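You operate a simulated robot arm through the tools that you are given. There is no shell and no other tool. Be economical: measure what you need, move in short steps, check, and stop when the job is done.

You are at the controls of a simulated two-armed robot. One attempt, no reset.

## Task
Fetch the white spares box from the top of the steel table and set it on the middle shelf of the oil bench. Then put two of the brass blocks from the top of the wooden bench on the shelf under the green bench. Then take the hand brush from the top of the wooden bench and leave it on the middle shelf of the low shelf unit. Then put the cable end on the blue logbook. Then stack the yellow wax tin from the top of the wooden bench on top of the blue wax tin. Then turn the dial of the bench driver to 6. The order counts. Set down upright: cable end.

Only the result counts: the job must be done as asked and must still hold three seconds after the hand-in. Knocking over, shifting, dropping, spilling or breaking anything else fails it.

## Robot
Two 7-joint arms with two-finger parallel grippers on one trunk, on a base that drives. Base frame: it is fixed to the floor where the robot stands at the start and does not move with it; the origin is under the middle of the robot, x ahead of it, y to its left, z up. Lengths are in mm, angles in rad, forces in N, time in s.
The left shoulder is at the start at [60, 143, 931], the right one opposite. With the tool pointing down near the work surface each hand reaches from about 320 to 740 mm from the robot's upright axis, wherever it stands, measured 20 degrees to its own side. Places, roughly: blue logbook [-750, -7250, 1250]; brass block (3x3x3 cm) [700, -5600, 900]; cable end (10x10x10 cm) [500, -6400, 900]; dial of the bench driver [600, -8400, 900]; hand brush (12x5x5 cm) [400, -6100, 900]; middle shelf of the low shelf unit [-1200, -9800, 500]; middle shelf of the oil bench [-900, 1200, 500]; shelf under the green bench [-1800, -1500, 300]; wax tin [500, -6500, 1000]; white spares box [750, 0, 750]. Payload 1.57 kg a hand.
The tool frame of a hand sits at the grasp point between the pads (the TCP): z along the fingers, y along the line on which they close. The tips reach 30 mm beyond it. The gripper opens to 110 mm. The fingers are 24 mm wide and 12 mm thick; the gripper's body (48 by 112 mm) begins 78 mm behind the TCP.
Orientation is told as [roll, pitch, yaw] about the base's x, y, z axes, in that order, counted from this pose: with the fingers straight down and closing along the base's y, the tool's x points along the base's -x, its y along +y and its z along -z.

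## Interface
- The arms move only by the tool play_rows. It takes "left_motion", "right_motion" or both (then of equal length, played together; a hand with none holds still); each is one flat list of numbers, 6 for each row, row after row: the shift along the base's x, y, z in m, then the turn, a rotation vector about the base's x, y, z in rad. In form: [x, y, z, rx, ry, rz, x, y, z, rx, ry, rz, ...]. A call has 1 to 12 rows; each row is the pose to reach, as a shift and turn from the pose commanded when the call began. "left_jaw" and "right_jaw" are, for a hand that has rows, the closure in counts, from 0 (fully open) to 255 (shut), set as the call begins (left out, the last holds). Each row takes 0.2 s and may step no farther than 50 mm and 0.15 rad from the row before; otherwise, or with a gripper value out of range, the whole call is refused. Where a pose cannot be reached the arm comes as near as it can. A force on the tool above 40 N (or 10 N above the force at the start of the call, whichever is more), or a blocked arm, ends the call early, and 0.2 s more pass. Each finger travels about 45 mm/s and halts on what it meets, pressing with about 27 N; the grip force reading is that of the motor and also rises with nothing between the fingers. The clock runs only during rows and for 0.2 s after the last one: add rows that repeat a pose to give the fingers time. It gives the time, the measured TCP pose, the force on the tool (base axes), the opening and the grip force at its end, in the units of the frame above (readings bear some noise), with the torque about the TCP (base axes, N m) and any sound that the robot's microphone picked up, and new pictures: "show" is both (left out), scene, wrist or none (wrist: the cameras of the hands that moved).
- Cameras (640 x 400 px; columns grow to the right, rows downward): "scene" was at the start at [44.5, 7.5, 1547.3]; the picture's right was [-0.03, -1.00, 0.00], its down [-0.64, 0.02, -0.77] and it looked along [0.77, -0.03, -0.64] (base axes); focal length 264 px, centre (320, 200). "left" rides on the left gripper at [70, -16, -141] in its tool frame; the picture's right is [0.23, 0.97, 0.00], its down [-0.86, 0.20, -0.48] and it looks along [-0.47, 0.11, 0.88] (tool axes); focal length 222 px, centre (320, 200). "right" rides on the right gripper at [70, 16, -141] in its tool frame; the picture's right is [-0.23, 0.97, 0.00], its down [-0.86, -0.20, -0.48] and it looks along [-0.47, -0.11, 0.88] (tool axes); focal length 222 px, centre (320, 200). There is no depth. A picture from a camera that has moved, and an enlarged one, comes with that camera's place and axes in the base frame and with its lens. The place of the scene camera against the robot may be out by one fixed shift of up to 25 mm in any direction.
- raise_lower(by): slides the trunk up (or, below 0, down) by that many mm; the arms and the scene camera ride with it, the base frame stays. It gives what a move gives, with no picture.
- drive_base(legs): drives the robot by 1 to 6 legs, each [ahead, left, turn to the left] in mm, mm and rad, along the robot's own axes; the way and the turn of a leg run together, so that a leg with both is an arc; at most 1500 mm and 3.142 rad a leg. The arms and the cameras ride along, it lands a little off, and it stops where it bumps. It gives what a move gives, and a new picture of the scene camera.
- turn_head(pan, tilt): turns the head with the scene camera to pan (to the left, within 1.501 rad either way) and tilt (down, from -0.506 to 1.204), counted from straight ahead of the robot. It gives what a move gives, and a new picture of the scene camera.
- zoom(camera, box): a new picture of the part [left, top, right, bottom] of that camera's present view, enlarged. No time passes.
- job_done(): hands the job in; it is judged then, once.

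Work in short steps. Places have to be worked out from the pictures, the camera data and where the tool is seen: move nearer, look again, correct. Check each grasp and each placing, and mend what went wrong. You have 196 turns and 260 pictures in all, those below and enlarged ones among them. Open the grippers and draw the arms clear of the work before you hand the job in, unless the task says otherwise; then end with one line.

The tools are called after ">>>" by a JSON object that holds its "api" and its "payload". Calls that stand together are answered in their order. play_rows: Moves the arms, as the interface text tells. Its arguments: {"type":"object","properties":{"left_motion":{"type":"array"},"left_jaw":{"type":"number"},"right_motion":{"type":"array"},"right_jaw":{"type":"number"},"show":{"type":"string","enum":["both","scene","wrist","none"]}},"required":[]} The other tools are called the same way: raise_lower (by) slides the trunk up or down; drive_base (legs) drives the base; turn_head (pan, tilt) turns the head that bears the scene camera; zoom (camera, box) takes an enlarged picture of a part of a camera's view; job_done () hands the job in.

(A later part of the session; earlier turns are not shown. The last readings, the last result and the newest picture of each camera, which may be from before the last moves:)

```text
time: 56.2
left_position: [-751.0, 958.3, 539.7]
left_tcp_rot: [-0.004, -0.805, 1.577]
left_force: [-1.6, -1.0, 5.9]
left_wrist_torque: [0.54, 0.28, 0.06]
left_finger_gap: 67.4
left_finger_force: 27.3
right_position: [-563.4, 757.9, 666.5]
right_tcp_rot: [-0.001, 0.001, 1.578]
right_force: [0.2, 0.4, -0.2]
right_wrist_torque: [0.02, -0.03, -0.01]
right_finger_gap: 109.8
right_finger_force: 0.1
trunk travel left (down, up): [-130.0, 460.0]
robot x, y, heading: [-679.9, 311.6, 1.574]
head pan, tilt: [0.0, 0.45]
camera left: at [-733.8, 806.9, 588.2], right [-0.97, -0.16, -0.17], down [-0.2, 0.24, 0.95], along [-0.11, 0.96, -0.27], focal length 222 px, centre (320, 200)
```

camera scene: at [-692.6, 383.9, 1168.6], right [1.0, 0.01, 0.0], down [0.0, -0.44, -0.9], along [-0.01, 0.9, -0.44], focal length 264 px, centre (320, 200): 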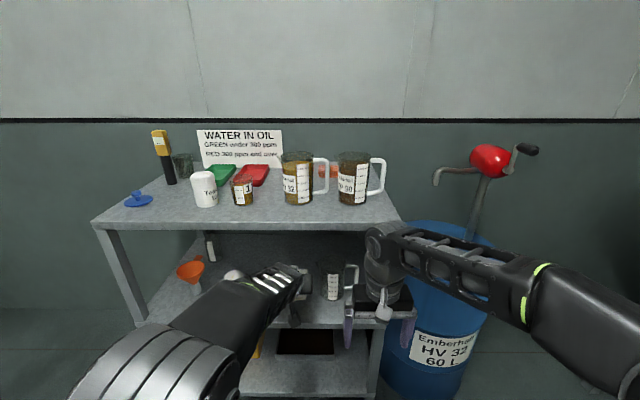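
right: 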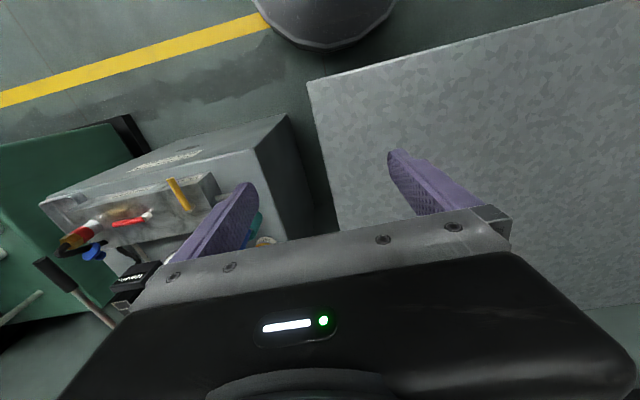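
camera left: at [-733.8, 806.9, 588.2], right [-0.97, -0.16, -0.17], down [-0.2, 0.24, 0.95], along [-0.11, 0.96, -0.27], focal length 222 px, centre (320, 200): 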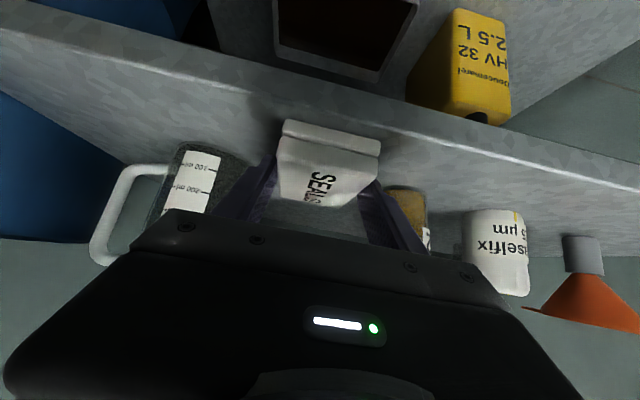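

Contact is felt (about 6-7 N change), so the box is resting. I'll open partly and back out.

>>> {"api": "play_rows", "payload": {"left_motion": [0, 0, 0, 0, 0, 0, 0, 0, 0, 0, 0, 0], "left_jaw": 60, "show": "none"}}

>>> {"api": "play_rows", "payload": {"left_motion": [0, -0.015, 0.015, 0, 0, 0, 0, -0.04, 0.04, 0, 0, 0, 0, -0.07, 0.07, 0, 0, 0, 0, -0.11, 0.09, 0, 0, 0, 0, -0.16, 0.09, 0, 0, 0]}}

```text
time: 56.8
left_position: [-751.6, 956.6, 539.2]
left_tcp_rot: [-0.006, -0.804, 1.575]
left_force: [0.8, -0.2, 0.0]
left_wrist_torque: [-0.01, 0.04, -0.01]
left_finger_gap: 84.1
left_finger_force: 0.0
right_position: [-564.4, 758.3, 666.0]
right_tcp_rot: [-0.001, -0.001, 1.578]
right_force: [0.0, -0.3, -0.1]
right_wrist_torque: [-0.03, 0.01, -0.03]
right_finger_gap: 110.0
right_finger_force: 0.1
trunk travel left (down, up): [-130.0, 460.0]
robot x, y, heading: [-680.7, 311.5, 1.578]
head pan, tilt: [0.0, 0.45]
```

```text
time: 58.0
left_position: [-754.7, 798.3, 629.3]
left_tcp_rot: [-0.006, -0.804, 1.579]
left_force: [0.2, -0.8, -0.3]
left_wrist_torque: [-0.01, -0.01, -0.01]
left_finger_gap: 84.2
left_finger_force: 0.0
right_position: [-563.9, 758.6, 666.1]
right_tcp_rot: [0.0, 0.0, 1.576]
right_force: [0.5, -0.3, -0.4]
right_wrist_torque: [-0.04, -0.02, -0.02]
right_finger_gap: 109.8
right_finger_force: 0.1
trunk travel left (down, up): [-130.0, 460.0]
robot x, y, heading: [-682.5, 311.6, 1.577]
head pan, tilt: [0.0, 0.45]
camera scene: at [-692.6, 384.1, 1168.6], right [1.0, 0.01, 0.0], down [0.0, -0.44, -0.9], along [-0.01, 0.9, -0.44], focal length 264 px, centre (320, 200)
camera left: at [-737.3, 647.8, 677.1], right [-0.97, -0.16, -0.17], down [-0.2, 0.25, 0.95], along [-0.11, 0.96, -0.27], focal length 222 px, centre (320, 200)
```

scene: 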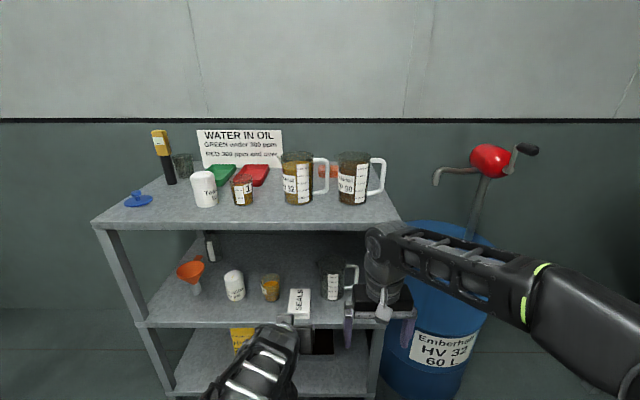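
left: 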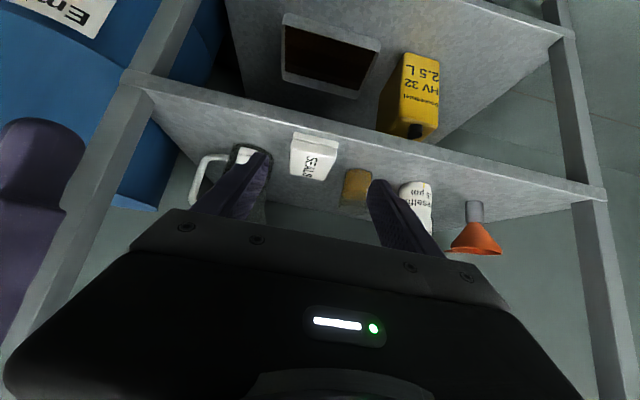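

The box is on the middle shelf and nothing else moved. I'm backing away, raising the trunk, and turning towards -y to look down the hall.

>>> {"api": "drive_base", "payload": {"legs": [[-400, 100, 0]]}}

>>> {"api": "raise_lower", "payload": {"by": 390}}

>>> {"api": "drive_base", "payload": {"legs": [[0, 0, -3.14]]}}

>>> {"api": "turn_head", "payload": {"pan": 0.0, "tilt": 0.25}}

```text
time: 60.5
left_position: [-851.0, 402.7, 629.6]
left_tcp_rot: [-0.005, -0.804, 1.582]
left_force: [0.2, -0.2, 0.4]
left_wrist_torque: [0.03, 0.0, 0.02]
left_finger_gap: 84.1
left_finger_force: 0.0
right_position: [-660.3, 361.5, 665.9]
right_tcp_rot: [0.0, 0.0, 1.584]
right_force: [0.4, -0.5, 0.6]
right_wrist_torque: [-0.01, 0.0, 0.0]
right_finger_gap: 110.1
right_finger_force: 0.2
trunk travel left (down, up): [-130.0, 460.0]
robot x, y, heading: [-778.4, -83.4, 1.584]
head pan, tilt: [0.0, 0.45]
camera scene: at [-787.6, -12.1, 1168.6], right [1.0, 0.01, 0.0], down [0.0, -0.44, -0.9], along [-0.01, 0.9, -0.44], focal length 264 px, centre (320, 200)
```

scene: 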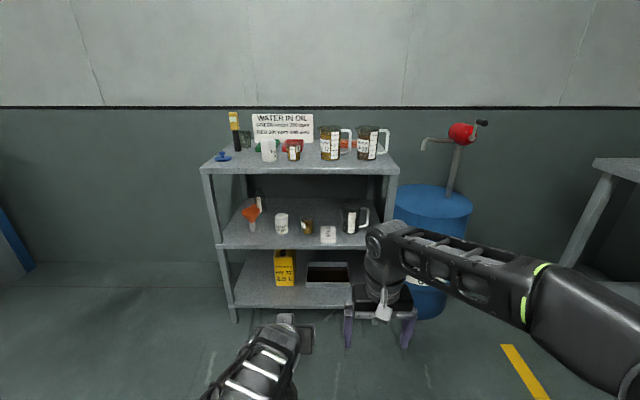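

```text
time: 64.3
left_position: [-850.5, 401.2, 1018.6]
left_tcp_rot: [-0.006, -0.803, 1.581]
left_force: [0.1, 0.3, 0.2]
left_wrist_torque: [-0.01, -0.03, -0.02]
left_finger_gap: 84.0
left_finger_force: 0.0
right_position: [-659.3, 362.9, 1056.8]
right_tcp_rot: [0.0, 0.0, 1.584]
right_force: [0.0, -0.2, -0.7]
right_wrist_torque: [0.0, 0.02, 0.01]
right_finger_gap: 109.9
right_finger_force: 0.0
trunk travel left (down, up): [-520.0, 70.0]
robot x, y, heading: [-774.6, -84.7, 1.581]
head pan, tilt: [0.0, 0.45]
```

```text
time: 72.0
left_position: [-685.6, -568.0, 1018.9]
left_tcp_rot: [-0.004, -0.806, -1.531]
left_force: [0.5, -0.1, 0.3]
left_wrist_torque: [-0.01, 0.03, -0.03]
left_finger_gap: 84.2
left_finger_force: 0.0
right_position: [-878.2, -534.3, 1055.6]
right_tcp_rot: [-0.001, 0.0, -1.531]
right_force: [-0.1, -0.4, 0.0]
right_wrist_torque: [0.0, 0.04, 0.0]
right_finger_gap: 110.2
right_finger_force: 0.1
trunk travel left (down, up): [-520.0, 70.0]
robot x, y, heading: [-770.0, -83.5, -1.532]
head pan, tilt: [0.0, 0.45]
camera scene: at [-784.4, -136.1, 1558.6], right [-1.0, -0.04, 0.0], down [-0.02, 0.43, -0.9], along [0.04, -0.9, -0.44], focal length 264 px, centre (320, 200)
```

scene: 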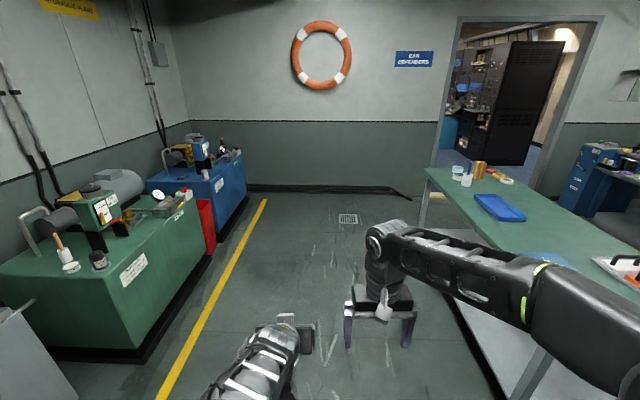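

```text
time: 72.7
left_position: [-685.7, -568.6, 1019.2]
left_tcp_rot: [-0.005, -0.807, -1.528]
left_force: [-1.1, -0.1, -0.7]
left_wrist_torque: [0.01, 0.0, 0.04]
left_finger_gap: 84.1
left_finger_force: 0.1
right_position: [-878.4, -534.3, 1057.0]
right_tcp_rot: [-0.001, -0.002, -1.529]
right_force: [-0.4, 0.3, -0.1]
right_wrist_torque: [0.01, 0.01, 0.02]
right_finger_gap: 109.8
right_finger_force: 0.0
trunk travel left (down, up): [-520.0, 70.0]
robot x, y, heading: [-778.6, -83.9, -1.526]
head pan, tilt: [0.0, 0.25]
camera scene: at [-784.3, -137.6, 1577.2], right [-1.0, -0.04, 0.0], down [-0.01, 0.25, -0.97], along [0.04, -0.97, -0.25], focal length 264 px, centre (320, 200)
```

scene: 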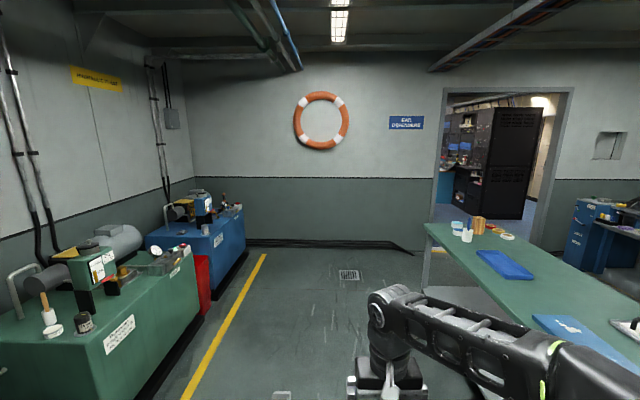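

There is a doorway in the far wall (x≈-2300 to -3600 at y≈-3590), past the green bench whose near long side is x≈-1530. I'm driving down the aisle and turning towards the doorway.

>>> {"api": "drive_base", "payload": {"legs": [[1400, 0, -0.045], [1300, 0, 0], [0, 0, -1.571]]}}

```text
time: 89.5
left_position: [-1187.1, -2844.7, 1019.2]
left_tcp_rot: [-0.004, -0.806, -3.11]
left_force: [-0.1, -0.2, -0.1]
left_wrist_torque: [0.01, 0.02, -0.01]
left_finger_gap: 83.9
left_finger_force: 0.1
right_position: [-1149.3, -2652.6, 1056.9]
right_tcp_rot: [0.0, 0.0, -3.11]
right_force: [0.1, -0.3, 0.6]
right_wrist_torque: [-0.02, 0.04, 0.0]
right_finger_gap: 110.0
right_finger_force: 0.0
trunk travel left (down, up): [-520.0, 70.0]
robot x, y, heading: [-700.6, -2761.3, -3.105]
head pan, tilt: [0.0, 0.25]
camera scene: at [-776.2, -2751.2, 1577.2], right [-0.03, 1.0, 0.0], down [0.25, 0.01, -0.97], along [-0.97, -0.03, -0.25], focal length 264 px, centre (320, 200)
```

scene: 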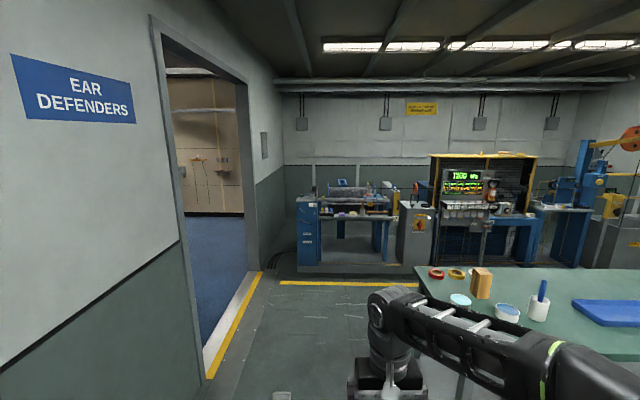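

The doorway spans x≈-2150 to -3520 at y≈-3530. I'm driving to x≈-2840 and turning to face through it.

>>> {"api": "drive_base", "payload": {"legs": [[1100, 80, -0.036], [1030, 0, 0], [0, 0, 1.57]]}}

```text
time: 104.0
left_position: [-2788.4, -3348.6, 1018.9]
left_tcp_rot: [-0.006, -0.805, -1.591]
left_force: [-1.2, 0.6, 0.2]
left_wrist_torque: [-0.02, -0.01, 0.0]
left_finger_gap: 84.2
left_finger_force: 0.0
right_position: [-2978.1, -3303.9, 1056.6]
right_tcp_rot: [0.0, 0.0, -1.59]
right_force: [0.5, -0.6, 0.5]
right_wrist_torque: [0.01, -0.01, -0.05]
right_finger_gap: 110.1
right_finger_force: 0.1
trunk travel left (down, up): [-520.0, 70.0]
robot x, y, heading: [-2846.1, -2860.6, -1.59]
head pan, tilt: [0.0, 0.25]
camera scene: at [-2860.3, -2913.1, 1577.2], right [-1.0, 0.02, 0.0], down [0.0, 0.25, -0.97], along [-0.02, -0.97, -0.25], focal length 264 px, centre (320, 200)
```

scene: 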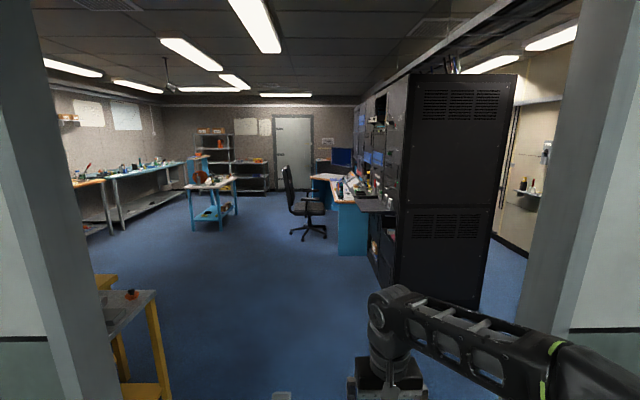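

The room is clear ahead. I'm driving through the doorway and looking left.

>>> {"api": "drive_base", "payload": {"legs": [[1500, 0, 0.02], [600, 0, 0]]}}

>>> {"api": "turn_head", "payload": {"pan": 0.9, "tilt": 0.25}}

```text
time: 114.3
left_position: [-2761.4, -5425.0, 1018.3]
left_tcp_rot: [-0.006, -0.803, -1.553]
left_force: [0.0, -0.1, -1.1]
left_wrist_torque: [-0.02, -0.01, 0.01]
left_finger_gap: 84.3
left_finger_force: 0.1
right_position: [-2954.0, -5386.2, 1055.2]
right_tcp_rot: [-0.001, 0.0, -1.551]
right_force: [-0.8, -0.1, -0.7]
right_wrist_torque: [-0.01, 0.02, -0.01]
right_finger_gap: 110.2
right_finger_force: 0.1
trunk travel left (down, up): [-520.0, 70.0]
robot x, y, heading: [-2841.9, -4936.0, -1.552]
head pan, tilt: [0.0, 0.25]
camera scene: at [-2850.9, -4991.8, 1577.2], right [-1.0, -0.02, 0.0], down [0.0, 0.25, -0.97], along [0.02, -0.97, -0.25], focal length 264 px, centre (320, 200)
```

scene: 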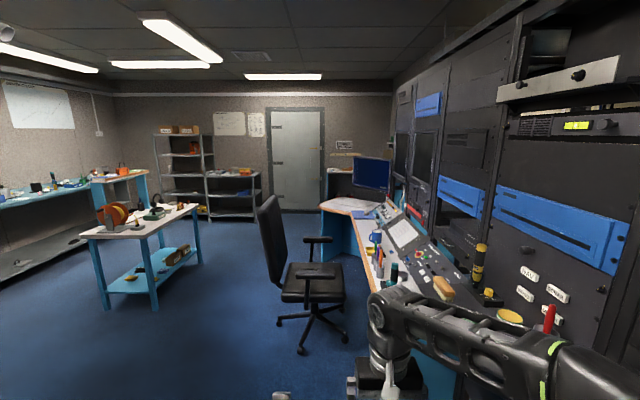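

```text
time: 115.5
left_position: [-2761.6, -5424.4, 1019.3]
left_tcp_rot: [-0.004, -0.807, -1.553]
left_force: [-0.4, 0.4, -0.4]
left_wrist_torque: [0.0, -0.03, 0.02]
left_finger_gap: 84.2
left_finger_force: 0.0
right_position: [-2953.5, -5386.6, 1056.1]
right_tcp_rot: [-0.001, 0.0, -1.552]
right_force: [0.3, 0.2, -0.4]
right_wrist_torque: [0.01, -0.02, 0.02]
right_finger_gap: 109.8
right_finger_force: 0.1
trunk travel left (down, up): [-520.0, 70.0]
robot x, y, heading: [-2844.9, -4938.3, -1.547]
head pan, tilt: [0.901, 0.25]
camera scene: at [-2778.5, -4954.4, 1577.3], right [-0.61, -0.8, 0.0], down [-0.2, 0.15, -0.97], along [0.77, -0.59, -0.25], focal length 264 px, centre (320, 200)
```

scene: 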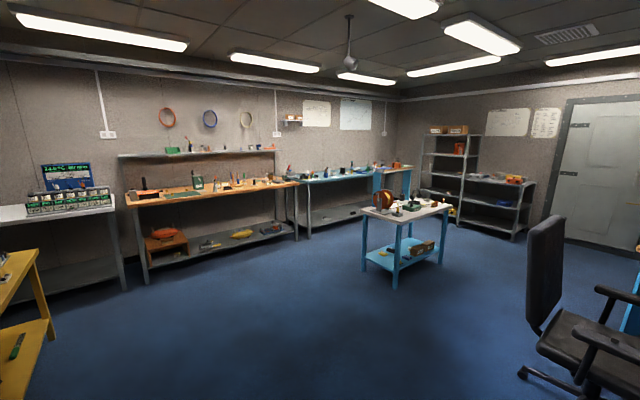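

The wooden bench runs along x≈330, y -5030 to -6940. I'm heading for its front near y≈-5600, facing +x.

>>> {"api": "drive_base", "payload": {"legs": [[600, 800, 0], [0, 0, 1.547], [1450, 0, 0]]}}

>>> {"api": "turn_head", "payload": {"pan": 0.0, "tilt": 0.45}}

```text
time: 131.2
left_position: [-119.9, -5469.5, 1019.2]
left_tcp_rot: [-0.006, -0.804, -0.013]
left_force: [0.2, -0.7, -0.7]
left_wrist_torque: [-0.01, 0.02, -0.01]
left_finger_gap: 84.1
left_finger_force: 0.0
right_position: [-165.2, -5659.5, 1056.2]
right_tcp_rot: [0.0, 0.001, -0.011]
right_force: [0.6, -0.2, -0.3]
right_wrist_torque: [-0.02, 0.03, 0.01]
right_finger_gap: 110.2
right_finger_force: 0.1
trunk travel left (down, up): [-520.0, 70.0]
robot x, y, heading: [-612.3, -5532.6, -0.009]
head pan, tilt: [0.901, 0.25]
camera scene: at [-590.3, -5450.1, 1577.2], right [0.78, -0.63, 0.0], down [-0.16, -0.19, -0.97], along [0.61, 0.75, -0.25], focal length 264 px, centre (320, 200)
```

scene: 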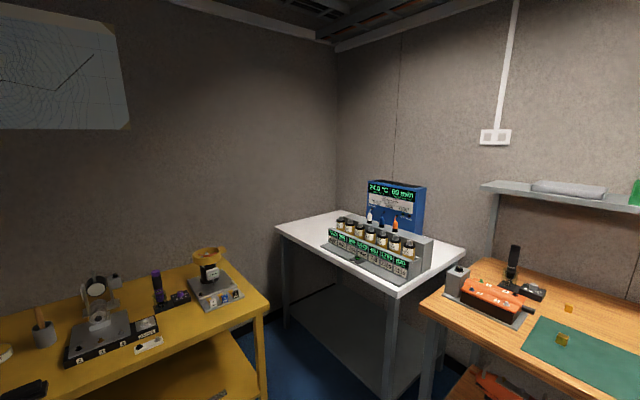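

```text
time: 132.4
left_position: [-120.5, -5470.9, 1018.7]
left_tcp_rot: [-0.005, -0.806, -0.012]
left_force: [-0.1, 0.2, -0.9]
left_wrist_torque: [0.01, 0.01, 0.0]
left_finger_gap: 84.0
left_finger_force: 0.0
right_position: [-165.0, -5659.1, 1055.7]
right_tcp_rot: [-0.001, -0.001, -0.01]
right_force: [-0.2, -0.4, -0.2]
right_wrist_torque: [0.01, 0.02, 0.03]
right_finger_gap: 110.1
right_finger_force: 0.0
trunk travel left (down, up): [-520.0, 70.0]
robot x, y, heading: [-612.4, -5534.4, -0.007]
head pan, tilt: [0.0, 0.45]
camera scene: at [-557.5, -5523.5, 1558.6], right [-0.01, -1.0, 0.0], down [-0.44, 0.0, -0.9], along [0.9, -0.01, -0.44], focal length 264 px, centre (320, 200)
```

scene: 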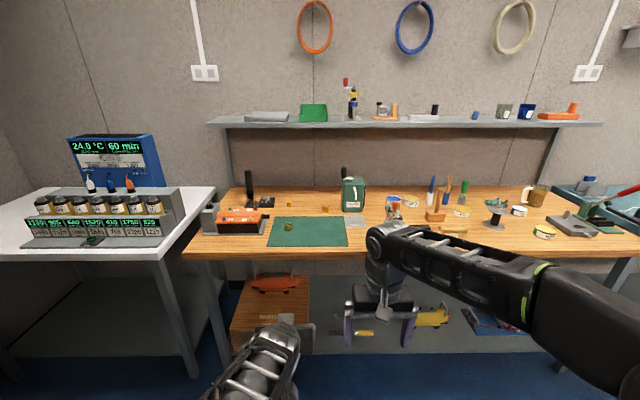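

>>> {"api": "zoom", "payload": {"camera": "scene", "box": [190, 160, 390, 285]}}

>>> {"api": "zoom", "payload": {"camera": "scene", "box": [370, 160, 570, 285]}}

```text
3.20 times, centred on (290, 222) of scene
camera zoom: at [-557.5, -5523.5, 1558.6], right [-0.01, -1.0, 0.0], down [-0.44, 0.0, -0.9], along [0.9, -0.01, -0.44], focal length 845 px, centre (416, 128)
```

zoom: 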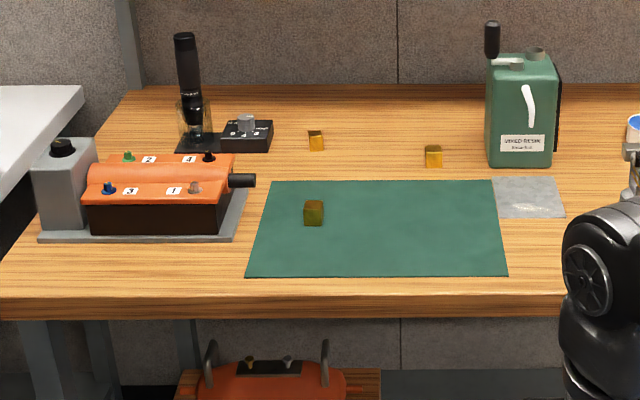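

```text
3.20 times, centred on (470, 222) of scene
camera zoom: at [-557.5, -5523.5, 1558.6], right [-0.01, -1.0, 0.0], down [-0.44, 0.0, -0.9], along [0.9, -0.01, -0.44], focal length 845 px, centre (-160, 128)
```

zoom: 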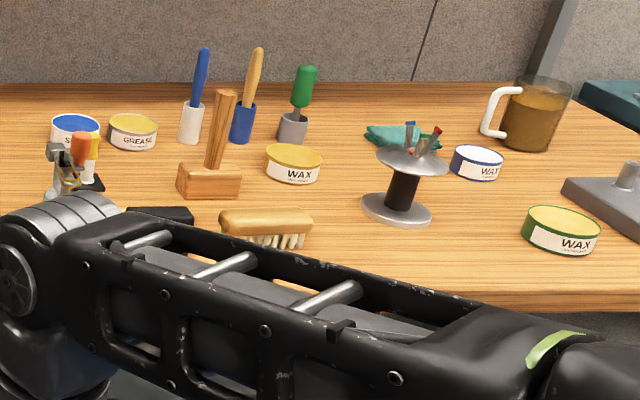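

Two bright brass blocks stand at about A (745,-5366) and B (682,-5565). I'm driving up to the bench between them.

>>> {"api": "drive_base", "payload": {"legs": [[690, 70, 0.007]]}}

>>> {"api": "turn_head", "payload": {"pan": 0.0, "tilt": 0.75}}

>>> {"api": "play_rows", "payload": {"right_motion": [0, 0, 0, 0, -0.134, 0, 0, 0, 0, 0, -0.268, 0, 0, 0, 0, 0, -0.4, 0, 0, 0, 0, 0, -0.535, 0, 0, 0, 0, 0, -0.67, 0, 0, 0, 0, 0, -0.804, 0, 0, 0, 0, 0, -0.804, 0]}}

```text
time: 136.1
left_position: [553.1, -5395.0, 1018.5]
left_tcp_rot: [-0.004, -0.804, 0.002]
left_force: [0.2, -0.2, 0.1]
left_wrist_torque: [0.01, 0.02, 0.0]
left_finger_gap: 84.3
left_finger_force: 0.0
right_position: [512.5, -5585.3, 1057.7]
right_tcp_rot: [-0.001, 0.0, 0.002]
right_force: [0.1, 0.0, -1.0]
right_wrist_torque: [0.02, -0.02, 0.02]
right_finger_gap: 109.9
right_finger_force: 0.0
trunk travel left (down, up): [-520.0, 70.0]
robot x, y, heading: [65.4, -5466.7, -0.001]
head pan, tilt: [0.0, 0.45]
camera scene: at [118.1, -5455.2, 1558.6], right [0.0, -1.0, 0.0], down [-0.44, 0.0, -0.9], along [0.9, 0.0, -0.44], focal length 264 px, centre (320, 200)
```

scene: 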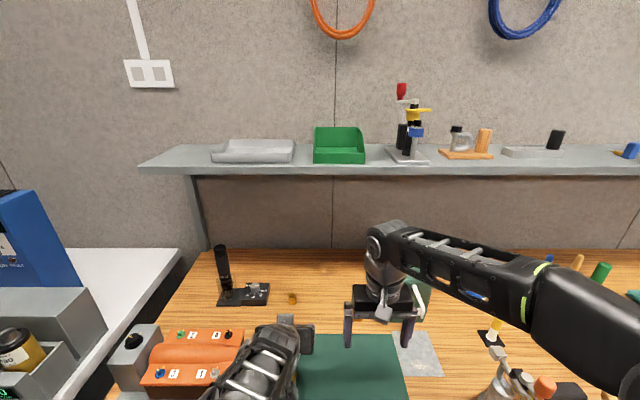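

```text
time: 136.9
left_position: [553.0, -5396.0, 1020.1]
left_tcp_rot: [-0.005, -0.807, 0.0]
left_force: [-0.4, -0.3, 0.0]
left_wrist_torque: [0.03, -0.02, -0.01]
left_finger_gap: 84.4
left_finger_force: 0.0
right_position: [511.9, -5583.5, 1056.5]
right_tcp_rot: [-0.001, 0.0, 0.002]
right_force: [0.5, -0.2, -0.9]
right_wrist_torque: [0.01, 0.04, 0.0]
right_finger_gap: 109.7
right_finger_force: 0.0
trunk travel left (down, up): [-520.0, 70.0]
robot x, y, heading: [69.0, -5462.3, 0.004]
head pan, tilt: [0.0, 0.75]
camera scene: at [108.5, -5455.3, 1532.2], right [0.0, -1.0, 0.0], down [-0.68, 0.0, -0.73], along [0.73, 0.0, -0.68], focal length 264 px, centre (320, 200)
```

scene: 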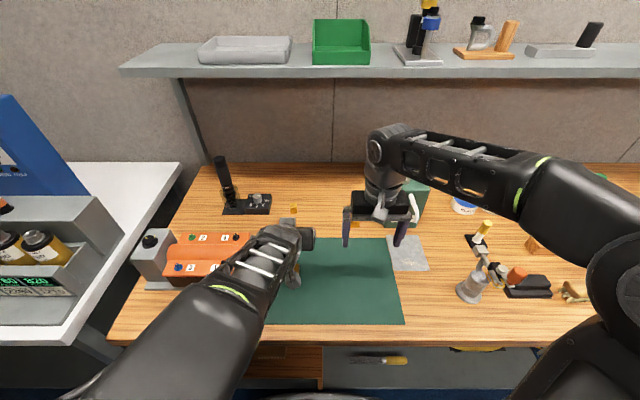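

```text
time: 138.5
left_position: [554.6, -5395.9, 1019.5]
left_tcp_rot: [-0.005, -0.805, 0.002]
left_force: [0.9, 0.7, -0.8]
left_wrist_torque: [0.0, -0.01, 0.02]
left_finger_gap: 84.1
left_finger_force: 0.0
right_position: [512.1, -5586.1, 1055.9]
right_tcp_rot: [-0.003, -0.806, 0.005]
right_force: [-0.5, -0.3, 1.0]
right_wrist_torque: [-0.01, 0.02, -0.01]
right_finger_gap: 110.0
right_finger_force: 0.1
trunk travel left (down, up): [-520.0, 70.0]
robot x, y, heading: [67.3, -5463.6, 0.003]
head pan, tilt: [0.0, 0.75]
camera scene: at [108.5, -5455.3, 1532.1], right [0.0, -1.0, 0.0], down [-0.68, 0.0, -0.73], along [0.73, 0.0, -0.68], focal length 264 px, centre (320, 200)
camera right: at [361.9, -5570.2, 1103.4], right [0.16, 0.97, 0.16], down [0.25, -0.2, 0.95], along [0.96, -0.11, -0.27], focal length 222 px, centre (320, 200)
```

scene: 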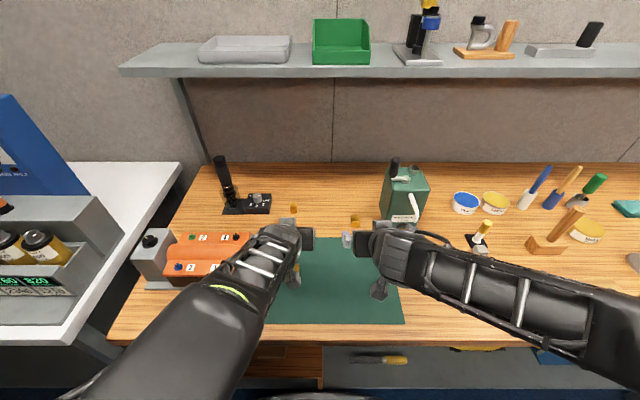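
right: 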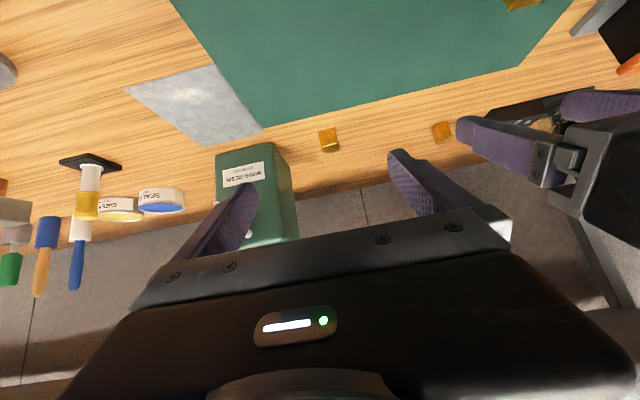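

Both hands are tilted. I'm moving both to hover short of their blocks, with the jaws partly open.

>>> {"api": "play_rows", "payload": {"left_motion": [0.039, 0.007, -0.009, 0, 0, 0, 0.078, 0.014, -0.018, 0, 0, 0, 0.117, 0.021, -0.027, 0, 0, 0, 0.155, 0.028, -0.035, 0, 0, 0, 0.155, 0.028, -0.035, 0, 0, 0], "right_motion": [0.032, 0.003, -0.018, 0, 0, 0, 0.064, 0.005, -0.035, 0, 0, 0, 0.096, 0.008, -0.053, 0, 0, 0, 0.128, 0.01, -0.07, 0, 0, 0, 0.128, 0.01, -0.07, 0, 0, 0], "left_jaw": 110, "right_jaw": 110}}

```text
time: 139.7
left_position: [708.8, -5369.2, 984.9]
left_tcp_rot: [-0.006, -0.805, 0.0]
left_force: [0.9, -0.2, 0.0]
left_wrist_torque: [0.01, -0.01, 0.0]
left_finger_gap: 62.7
left_finger_force: 0.0
right_position: [641.5, -5576.7, 985.4]
right_tcp_rot: [-0.002, -0.805, 0.004]
right_force: [1.0, 0.4, -0.5]
right_wrist_torque: [0.01, -0.02, -0.03]
right_finger_gap: 62.6
right_finger_force: 0.0
trunk travel left (down, up): [-520.0, 70.0]
robot x, y, heading: [65.5, -5465.7, -0.002]
head pan, tilt: [0.0, 0.75]
camera scene: at [107.5, -5455.4, 1532.2], right [0.0, -1.0, 0.0], down [-0.68, 0.0, -0.73], along [0.73, 0.0, -0.68], focal length 264 px, centre (320, 200)
camera right: at [492.4, -5560.8, 1033.4], right [0.16, 0.97, 0.16], down [0.25, -0.2, 0.95], along [0.96, -0.11, -0.27], focal length 222 px, centre (320, 200)
camera left: at [559.2, -5383.7, 1032.1], right [-0.15, 0.97, -0.17], down [0.25, 0.2, 0.95], along [0.96, 0.1, -0.27], focal length 222 px, centre (320, 200)
```

scene: 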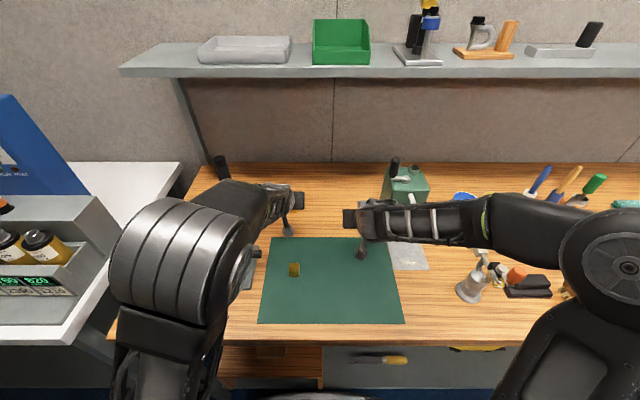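
right: 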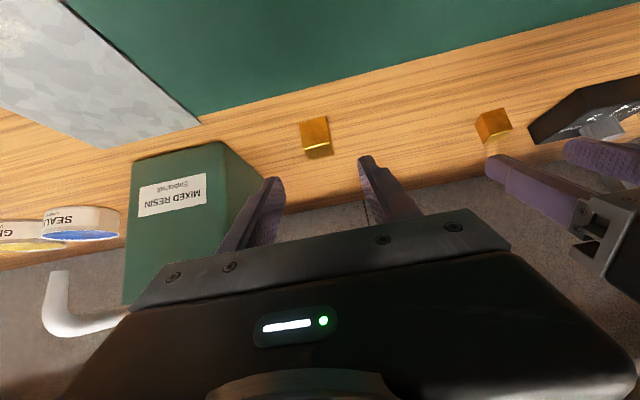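
left: 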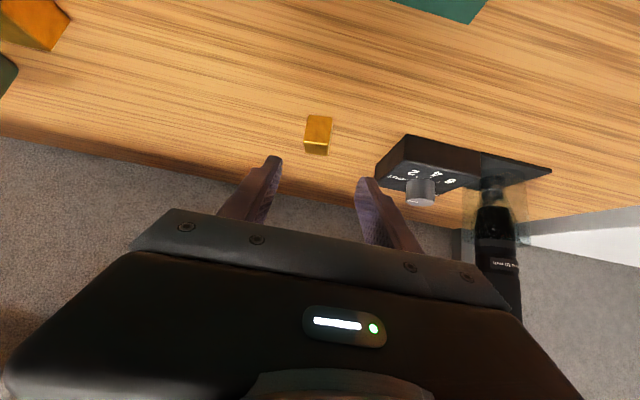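

Both blocks are at z≈895 centre: A (781,-5375), B (711,-5578), with the bench surface at about 880. I'm stepping in lower.

>>> {"api": "play_rows", "payload": {"left_motion": [0.02, -0.003, -0.025, 0, 0, 0, 0.041, -0.006, -0.05, 0, 0, 0, 0.041, -0.006, -0.05, 0, 0, 0], "right_motion": [0.02, -0.001, -0.025, 0, 0, 0, 0.039, -0.001, -0.05, 0, 0, 0, 0.039, -0.001, -0.05, 0, 0, 0], "show": "wrist"}}

```text
time: 140.5
left_position: [749.3, -5373.0, 933.7]
left_tcp_rot: [-0.004, -0.806, 0.002]
left_force: [-0.2, 0.3, -0.2]
left_wrist_torque: [0.0, 0.02, -0.05]
left_finger_gap: 62.6
left_finger_force: 0.1
right_position: [679.5, -5576.9, 936.7]
right_tcp_rot: [-0.003, -0.803, 0.003]
right_force: [-0.2, 0.3, -0.8]
right_wrist_torque: [0.0, 0.03, -0.01]
right_finger_gap: 62.5
right_finger_force: 0.1
trunk travel left (down, up): [-520.0, 70.0]
robot x, y, heading: [62.4, -5469.4, 0.006]
head pan, tilt: [0.0, 0.75]
camera right: at [529.9, -5561.6, 983.1], right [0.16, 0.97, 0.16], down [0.25, -0.2, 0.95], along [0.96, -0.11, -0.27], focal length 222 px, centre (320, 200)
camera left: at [599.9, -5388.5, 981.2], right [-0.15, 0.97, -0.17], down [0.25, 0.2, 0.95], along [0.96, 0.1, -0.27], focal length 222 px, centre (320, 200)
```

right: 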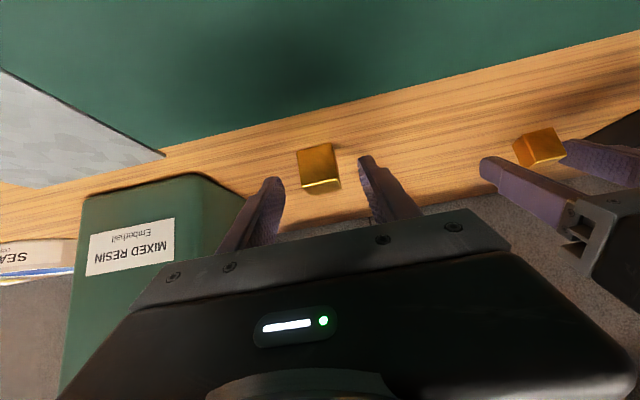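
left: 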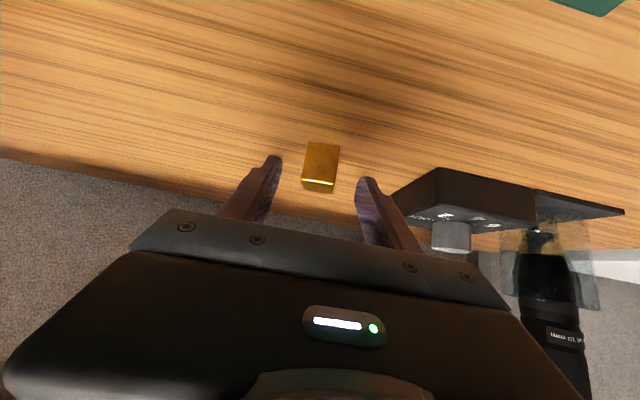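

Both blocks are centred between the fingers. I'm lowering to grasp height.

>>> {"api": "play_rows", "payload": {"left_motion": [0.01, -0.001, -0.008, 0, 0, 0, 0.02, -0.002, -0.016, 0, 0, 0, 0.025, -0.002, -0.021, 0, 0, 0, 0.025, -0.002, -0.021, 0, 0, 0], "right_motion": [0.01, 0, -0.008, 0, 0, 0, 0.018, 0, -0.017, 0, 0, 0, 0.02, 0, -0.024, 0, 0, 0, 0.02, 0, -0.024, 0, 0, 0], "show": "wrist"}}

```text
time: 141.2
left_position: [767.9, -5375.3, 929.5]
left_tcp_rot: [-0.009, -0.826, 0.003]
left_force: [-19.2, 0.5, 26.9]
left_wrist_torque: [0.88, 0.18, 0.69]
left_finger_gap: 62.9
left_finger_force: 0.1
right_position: [691.6, -5573.5, 928.3]
right_tcp_rot: [-0.001, -0.825, 0.006]
right_force: [-17.5, -2.7, 25.2]
right_wrist_torque: [0.07, 0.16, 0.24]
right_finger_gap: 62.0
right_finger_force: 0.0
trunk travel left (down, up): [-520.0, 70.0]
robot x, y, heading: [65.5, -5466.2, 0.001]
head pan, tilt: [0.0, 0.75]
stopped in row 3 (right hand): the force on the tool passed its limit at 53 N (the readings are from after the stop); the commanded pose is now the measured one
camera right: at [541.4, -5559.1, 973.2], right [0.15, 0.97, 0.17], down [0.23, -0.2, 0.95], along [0.96, -0.1, -0.25], focal length 222 px, centre (320, 200)
camera left: at [617.0, -5390.8, 973.9], right [-0.15, 0.97, -0.17], down [0.23, 0.2, 0.95], along [0.96, 0.1, -0.25], focal length 222 px, centre (320, 200)
```

right: 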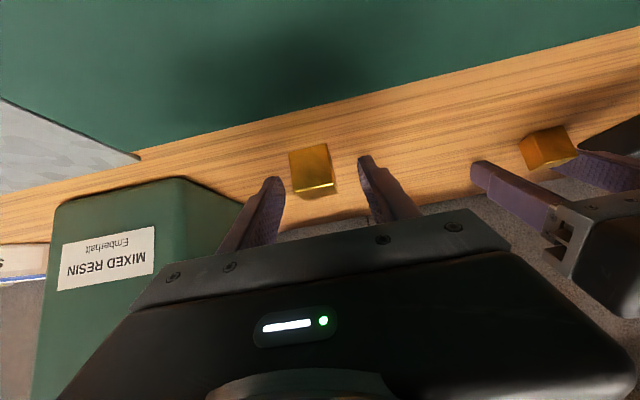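
left: 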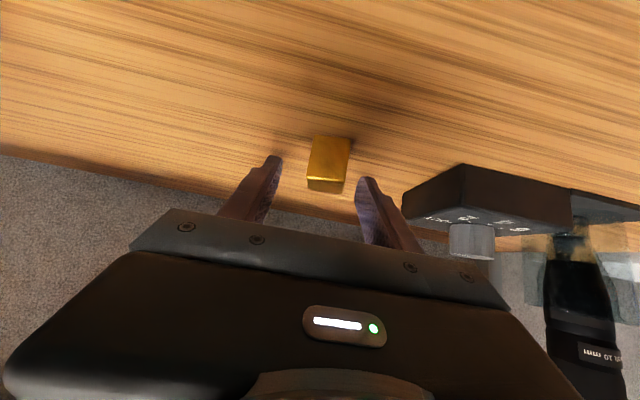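

The fingertips touched the bench (surface ≈ 900). The blocks already lie between the fingertips, so I'll lift 3 mm, centre laterally, and close.

>>> {"api": "play_rows", "payload": {"left_motion": [0, 0.003, 0.003, 0, 0.01, 0, 0.003, 0.006, 0.003, 0, 0.02, 0], "right_motion": [0, -0.002, 0.003, 0, 0.01, 0, 0.003, -0.004, 0.003, 0, 0.02, 0], "show": "none"}}

>>> {"api": "play_rows", "payload": {"left_motion": [0, 0, 0, 0, 0, 0, 0, 0, 0, 0, 0, 0, 0, 0, 0, 0, 0, 0, 0, 0, 0, 0, 0, 0], "right_motion": [0, 0, 0, 0, 0, 0, 0, 0, 0, 0, 0, 0, 0, 0, 0, 0, 0, 0, 0, 0, 0, 0, 0, 0], "left_jaw": 255, "right_jaw": 255, "show": "wrist"}}

```text
time: 141.8
left_position: [769.0, -5371.8, 928.8]
left_tcp_rot: [-0.011, -0.804, 0.0]
left_force: [-20.9, -8.2, 27.8]
left_wrist_torque: [0.61, 0.25, 0.51]
left_finger_gap: 55.1
left_finger_force: 0.0
right_position: [694.3, -5578.7, 929.5]
right_tcp_rot: [0.002, -0.802, 0.006]
right_force: [-21.8, 6.2, 28.8]
right_wrist_torque: [-0.65, 0.25, -0.53]
right_finger_gap: 56.9
right_finger_force: 0.1
trunk travel left (down, up): [-520.0, 70.0]
robot x, y, heading: [64.8, -5465.5, 0.001]
head pan, tilt: [0.0, 0.75]
```

```text
time: 142.4
left_position: [776.6, -5361.2, 929.7]
left_tcp_rot: [-0.008, -0.81, 0.011]
left_force: [3.5, 2.6, 17.6]
left_wrist_torque: [0.29, -0.13, 0.05]
left_finger_gap: 23.9
left_finger_force: 12.0
right_position: [701.7, -5574.9, 929.6]
right_tcp_rot: [0.001, -0.805, 0.008]
right_force: [1.7, 3.8, 17.1]
right_wrist_torque: [-0.19, -0.2, -0.14]
right_finger_gap: 28.0
right_finger_force: 14.2
trunk travel left (down, up): [-520.0, 70.0]
robot x, y, heading: [63.9, -5466.7, 0.004]
head pan, tilt: [0.0, 0.75]
stopped in row 2 (left hand): the force on the tool passed its limit at 49 N (the readings are from after the stop); the commanded pose is now the measured one
camera right: at [552.3, -5561.2, 976.6], right [0.15, 0.98, 0.17], down [0.25, -0.2, 0.95], along [0.96, -0.1, -0.27], focal length 222 px, centre (320, 200)
camera left: at [627.9, -5378.4, 977.1], right [-0.16, 0.97, -0.17], down [0.24, 0.2, 0.95], along [0.96, 0.11, -0.27], focal length 222 px, centre (320, 200)
```

right: 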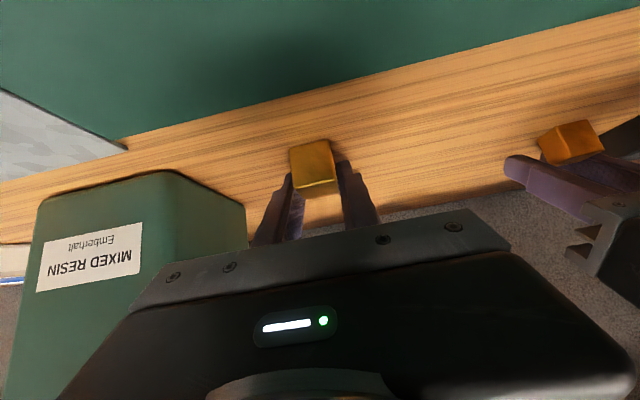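
left: 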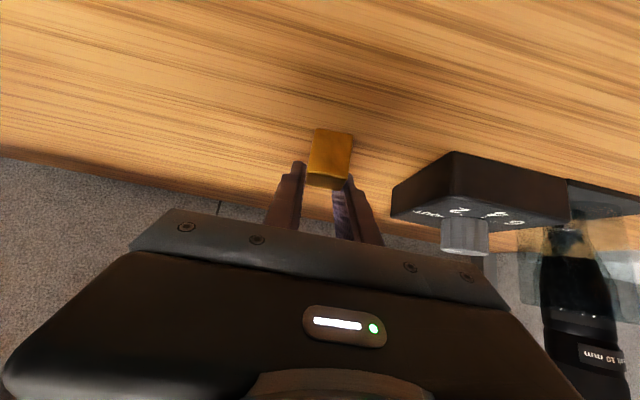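

The readings are ambiguous about whether the blocks are gripped, so I'll look with the scene camera.

>>> {"api": "zoom", "payload": {"camera": "scene", "box": [240, 180, 400, 280]}}

>>> {"api": "zoom", "payload": {"camera": "left", "box": [240, 100, 400, 200]}}

>>> {"api": "zoom", "payload": {"camera": "right", "box": [240, 110, 400, 210]}}

```text
4.00 times, centred on (320, 230) of scene
camera zoom: at [104.0, -5455.0, 1531.9], right [0.0, -1.0, 0.0], down [-0.68, 0.0, -0.73], along [0.73, 0.0, -0.68], focal length 1056 px, centre (320, 80)
```

zoom: 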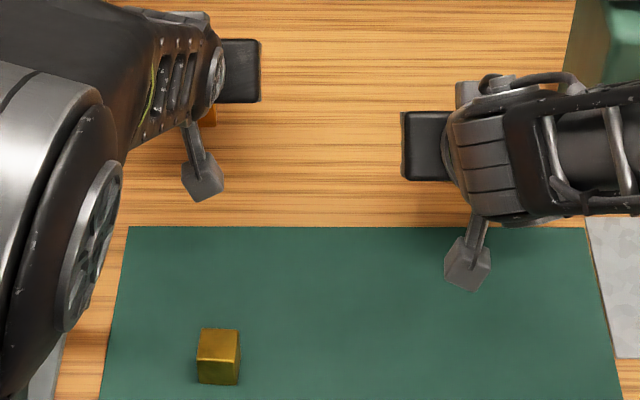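

```text
4.00 times, centred on (320, 150) of left
camera zoom: at [627.9, -5378.4, 977.1], right [-0.16, 0.97, -0.17], down [0.24, 0.2, 0.95], along [0.96, 0.11, -0.27], focal length 888 px, centre (320, 400)
```

zoom: 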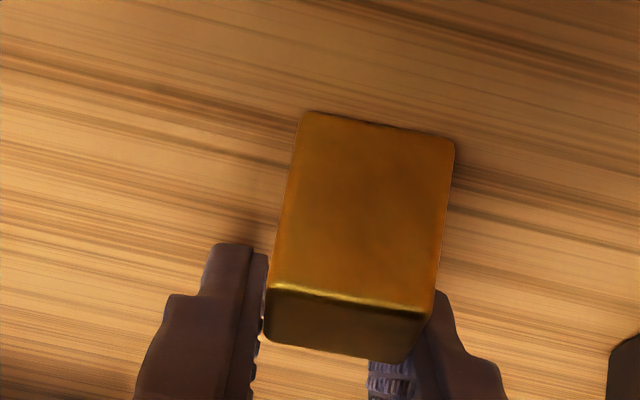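

```text
4.00 times, centred on (320, 160) of right
camera zoom: at [552.3, -5561.2, 976.6], right [0.15, 0.98, 0.17], down [0.25, -0.2, 0.95], along [0.96, -0.1, -0.27], focal length 888 px, centre (320, 360)
```

zoom: 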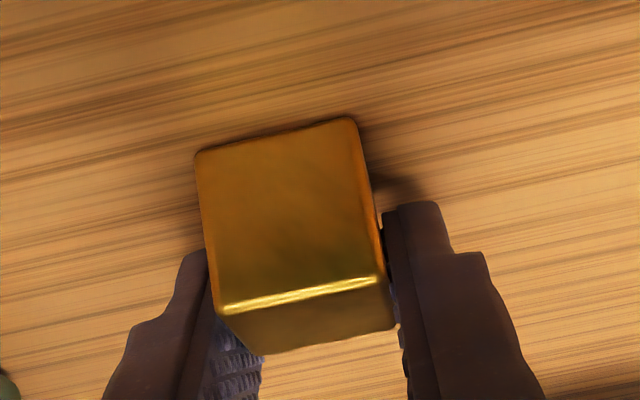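

The geometry only fits if the cubes are about 24 mm and the fingers overshot them, touching only the far-top corner. I'm opening, raising, and moving back about 32 mm.

>>> {"api": "play_rows", "payload": {"left_motion": [0, 0, 0.002, 0, 0, 0, 0, 0, 0.003, 0, 0, 0, 0, 0, 0.02, 0, 0, 0, -0.03, -0.004, 0.03, 0, 0, 0, -0.035, -0.006, 0.03, 0, 0, 0, -0.035, -0.006, 0.03, 0, 0, 0], "right_motion": [0, 0, 0.002, 0, 0, 0, 0, 0, 0.003, 0, 0, 0, 0, 0, 0.02, 0, 0, 0, -0.03, 0, 0.03, 0, 0, 0, -0.035, 0, 0.03, 0, 0, 0, -0.035, 0, 0.03, 0, 0, 0], "left_jaw": 110, "right_jaw": 110, "show": "wrist"}}

```text
time: 143.8
left_position: [740.0, -5367.1, 954.1]
left_tcp_rot: [-0.003, -0.793, 0.007]
left_force: [-0.8, -0.1, 0.2]
left_wrist_torque: [0.0, 0.03, 0.02]
left_finger_gap: 62.7
left_finger_force: 0.1
right_position: [666.3, -5579.4, 954.4]
right_tcp_rot: [-0.003, -0.792, 0.007]
right_force: [0.1, 0.0, -0.8]
right_wrist_torque: [-0.03, -0.02, -0.02]
right_finger_gap: 62.4
right_finger_force: 0.1
trunk travel left (down, up): [-520.0, 70.0]
robot x, y, heading: [62.6, -5468.0, 0.002]
head pan, tilt: [0.0, 0.75]
camera right: at [517.4, -5564.1, 1003.0], right [0.15, 0.97, 0.16], down [0.26, -0.2, 0.94], along [0.95, -0.1, -0.28], focal length 222 px, centre (320, 200)
camera left: at [592.0, -5384.2, 1004.2], right [-0.16, 0.97, -0.16], down [0.26, 0.2, 0.94], along [0.95, 0.11, -0.28], focal length 222 px, centre (320, 200)
```

right: 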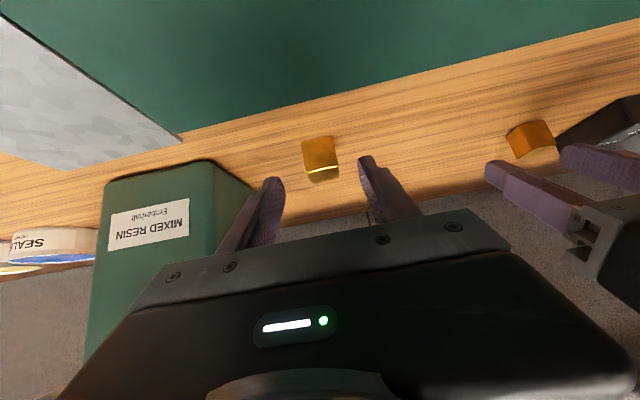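
left: 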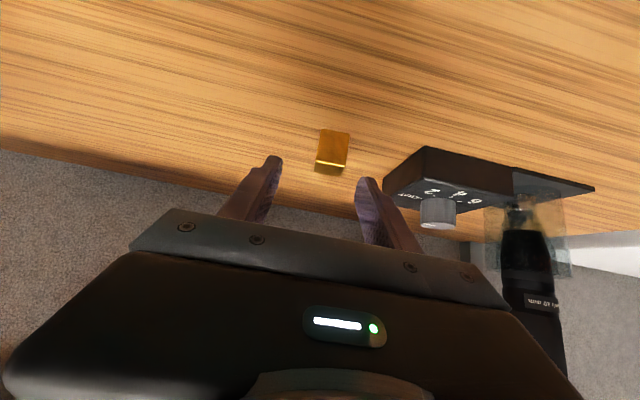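

I'll zoom to measure the cube size and position precisely.

>>> {"api": "zoom", "payload": {"camera": "left", "box": [240, 100, 400, 200]}}

>>> {"api": "zoom", "payload": {"camera": "right", "box": [240, 100, 400, 200]}}

```text
4.00 times, centred on (320, 150) of left
camera zoom: at [592.0, -5384.2, 1004.2], right [-0.16, 0.97, -0.16], down [0.26, 0.2, 0.94], along [0.95, 0.11, -0.28], focal length 888 px, centre (320, 400)
```

zoom: 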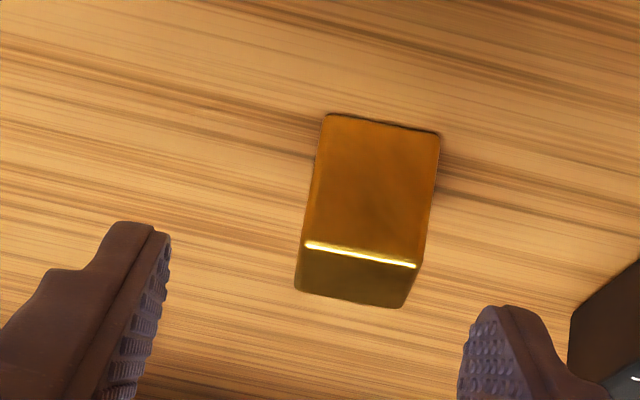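

```text
4.00 times, centred on (320, 150) of right
camera zoom: at [517.4, -5564.1, 1003.0], right [0.15, 0.97, 0.16], down [0.26, -0.2, 0.94], along [0.95, -0.1, -0.28], focal length 888 px, centre (320, 400)
```

zoom: 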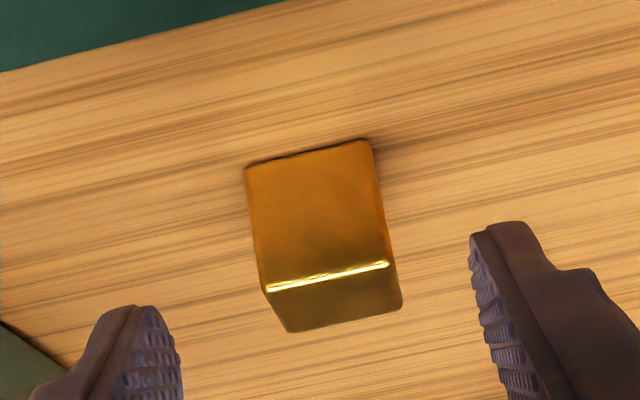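

Using the known bench height (~900), A is at (756,-5361) and B at (697,-5575). I'm lowering both hands with the corrected positions.

>>> {"api": "play_rows", "payload": {"left_motion": [0.001, 0.004, -0.008, 0, 0, 0, 0.002, 0.006, -0.016, 0, 0, 0, 0.002, 0.006, -0.022, 0, 0, 0], "right_motion": [0.008, 0.003, -0.008, 0, 0, 0, 0.015, 0.004, -0.016, 0, 0, 0, 0.015, 0.004, -0.022, 0, 0, 0], "show": "wrist"}}

```text
time: 144.6
left_position: [743.6, -5361.4, 932.7]
left_tcp_rot: [-0.003, -0.796, 0.007]
left_force: [-0.6, -0.5, 0.1]
left_wrist_torque: [-0.02, -0.01, -0.03]
left_finger_gap: 62.5
left_finger_force: 0.0
right_position: [682.2, -5573.6, 932.8]
right_tcp_rot: [0.001, -0.792, 0.007]
right_force: [-0.1, 0.2, -0.1]
right_wrist_torque: [0.04, 0.0, 0.0]
right_finger_gap: 62.5
right_finger_force: 0.1
trunk travel left (down, up): [-520.0, 70.0]
robot x, y, heading: [63.6, -5467.5, -0.002]
head pan, tilt: [0.0, 0.75]
camera right: at [532.5, -5559.3, 981.1], right [0.15, 0.97, 0.16], down [0.26, -0.2, 0.94], along [0.95, -0.1, -0.28], focal length 222 px, centre (320, 200)
camera left: at [594.8, -5378.2, 981.3], right [-0.16, 0.97, -0.16], down [0.26, 0.2, 0.94], along [0.95, 0.11, -0.28], focal length 222 px, centre (320, 200)
```

right: 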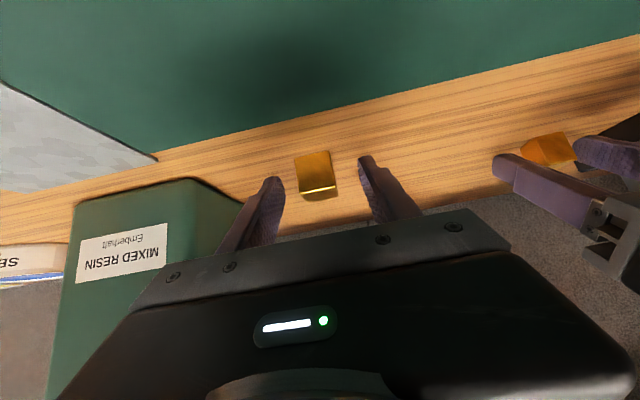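
left: 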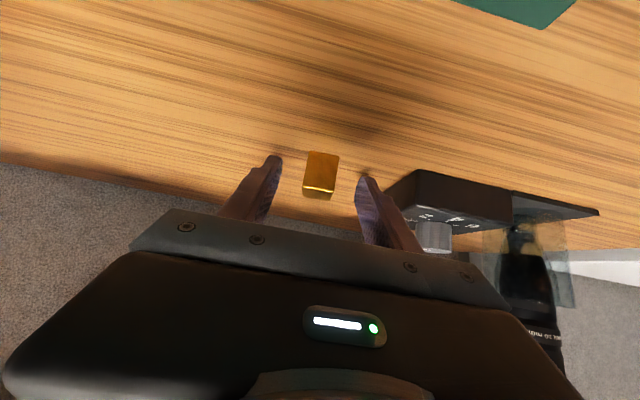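

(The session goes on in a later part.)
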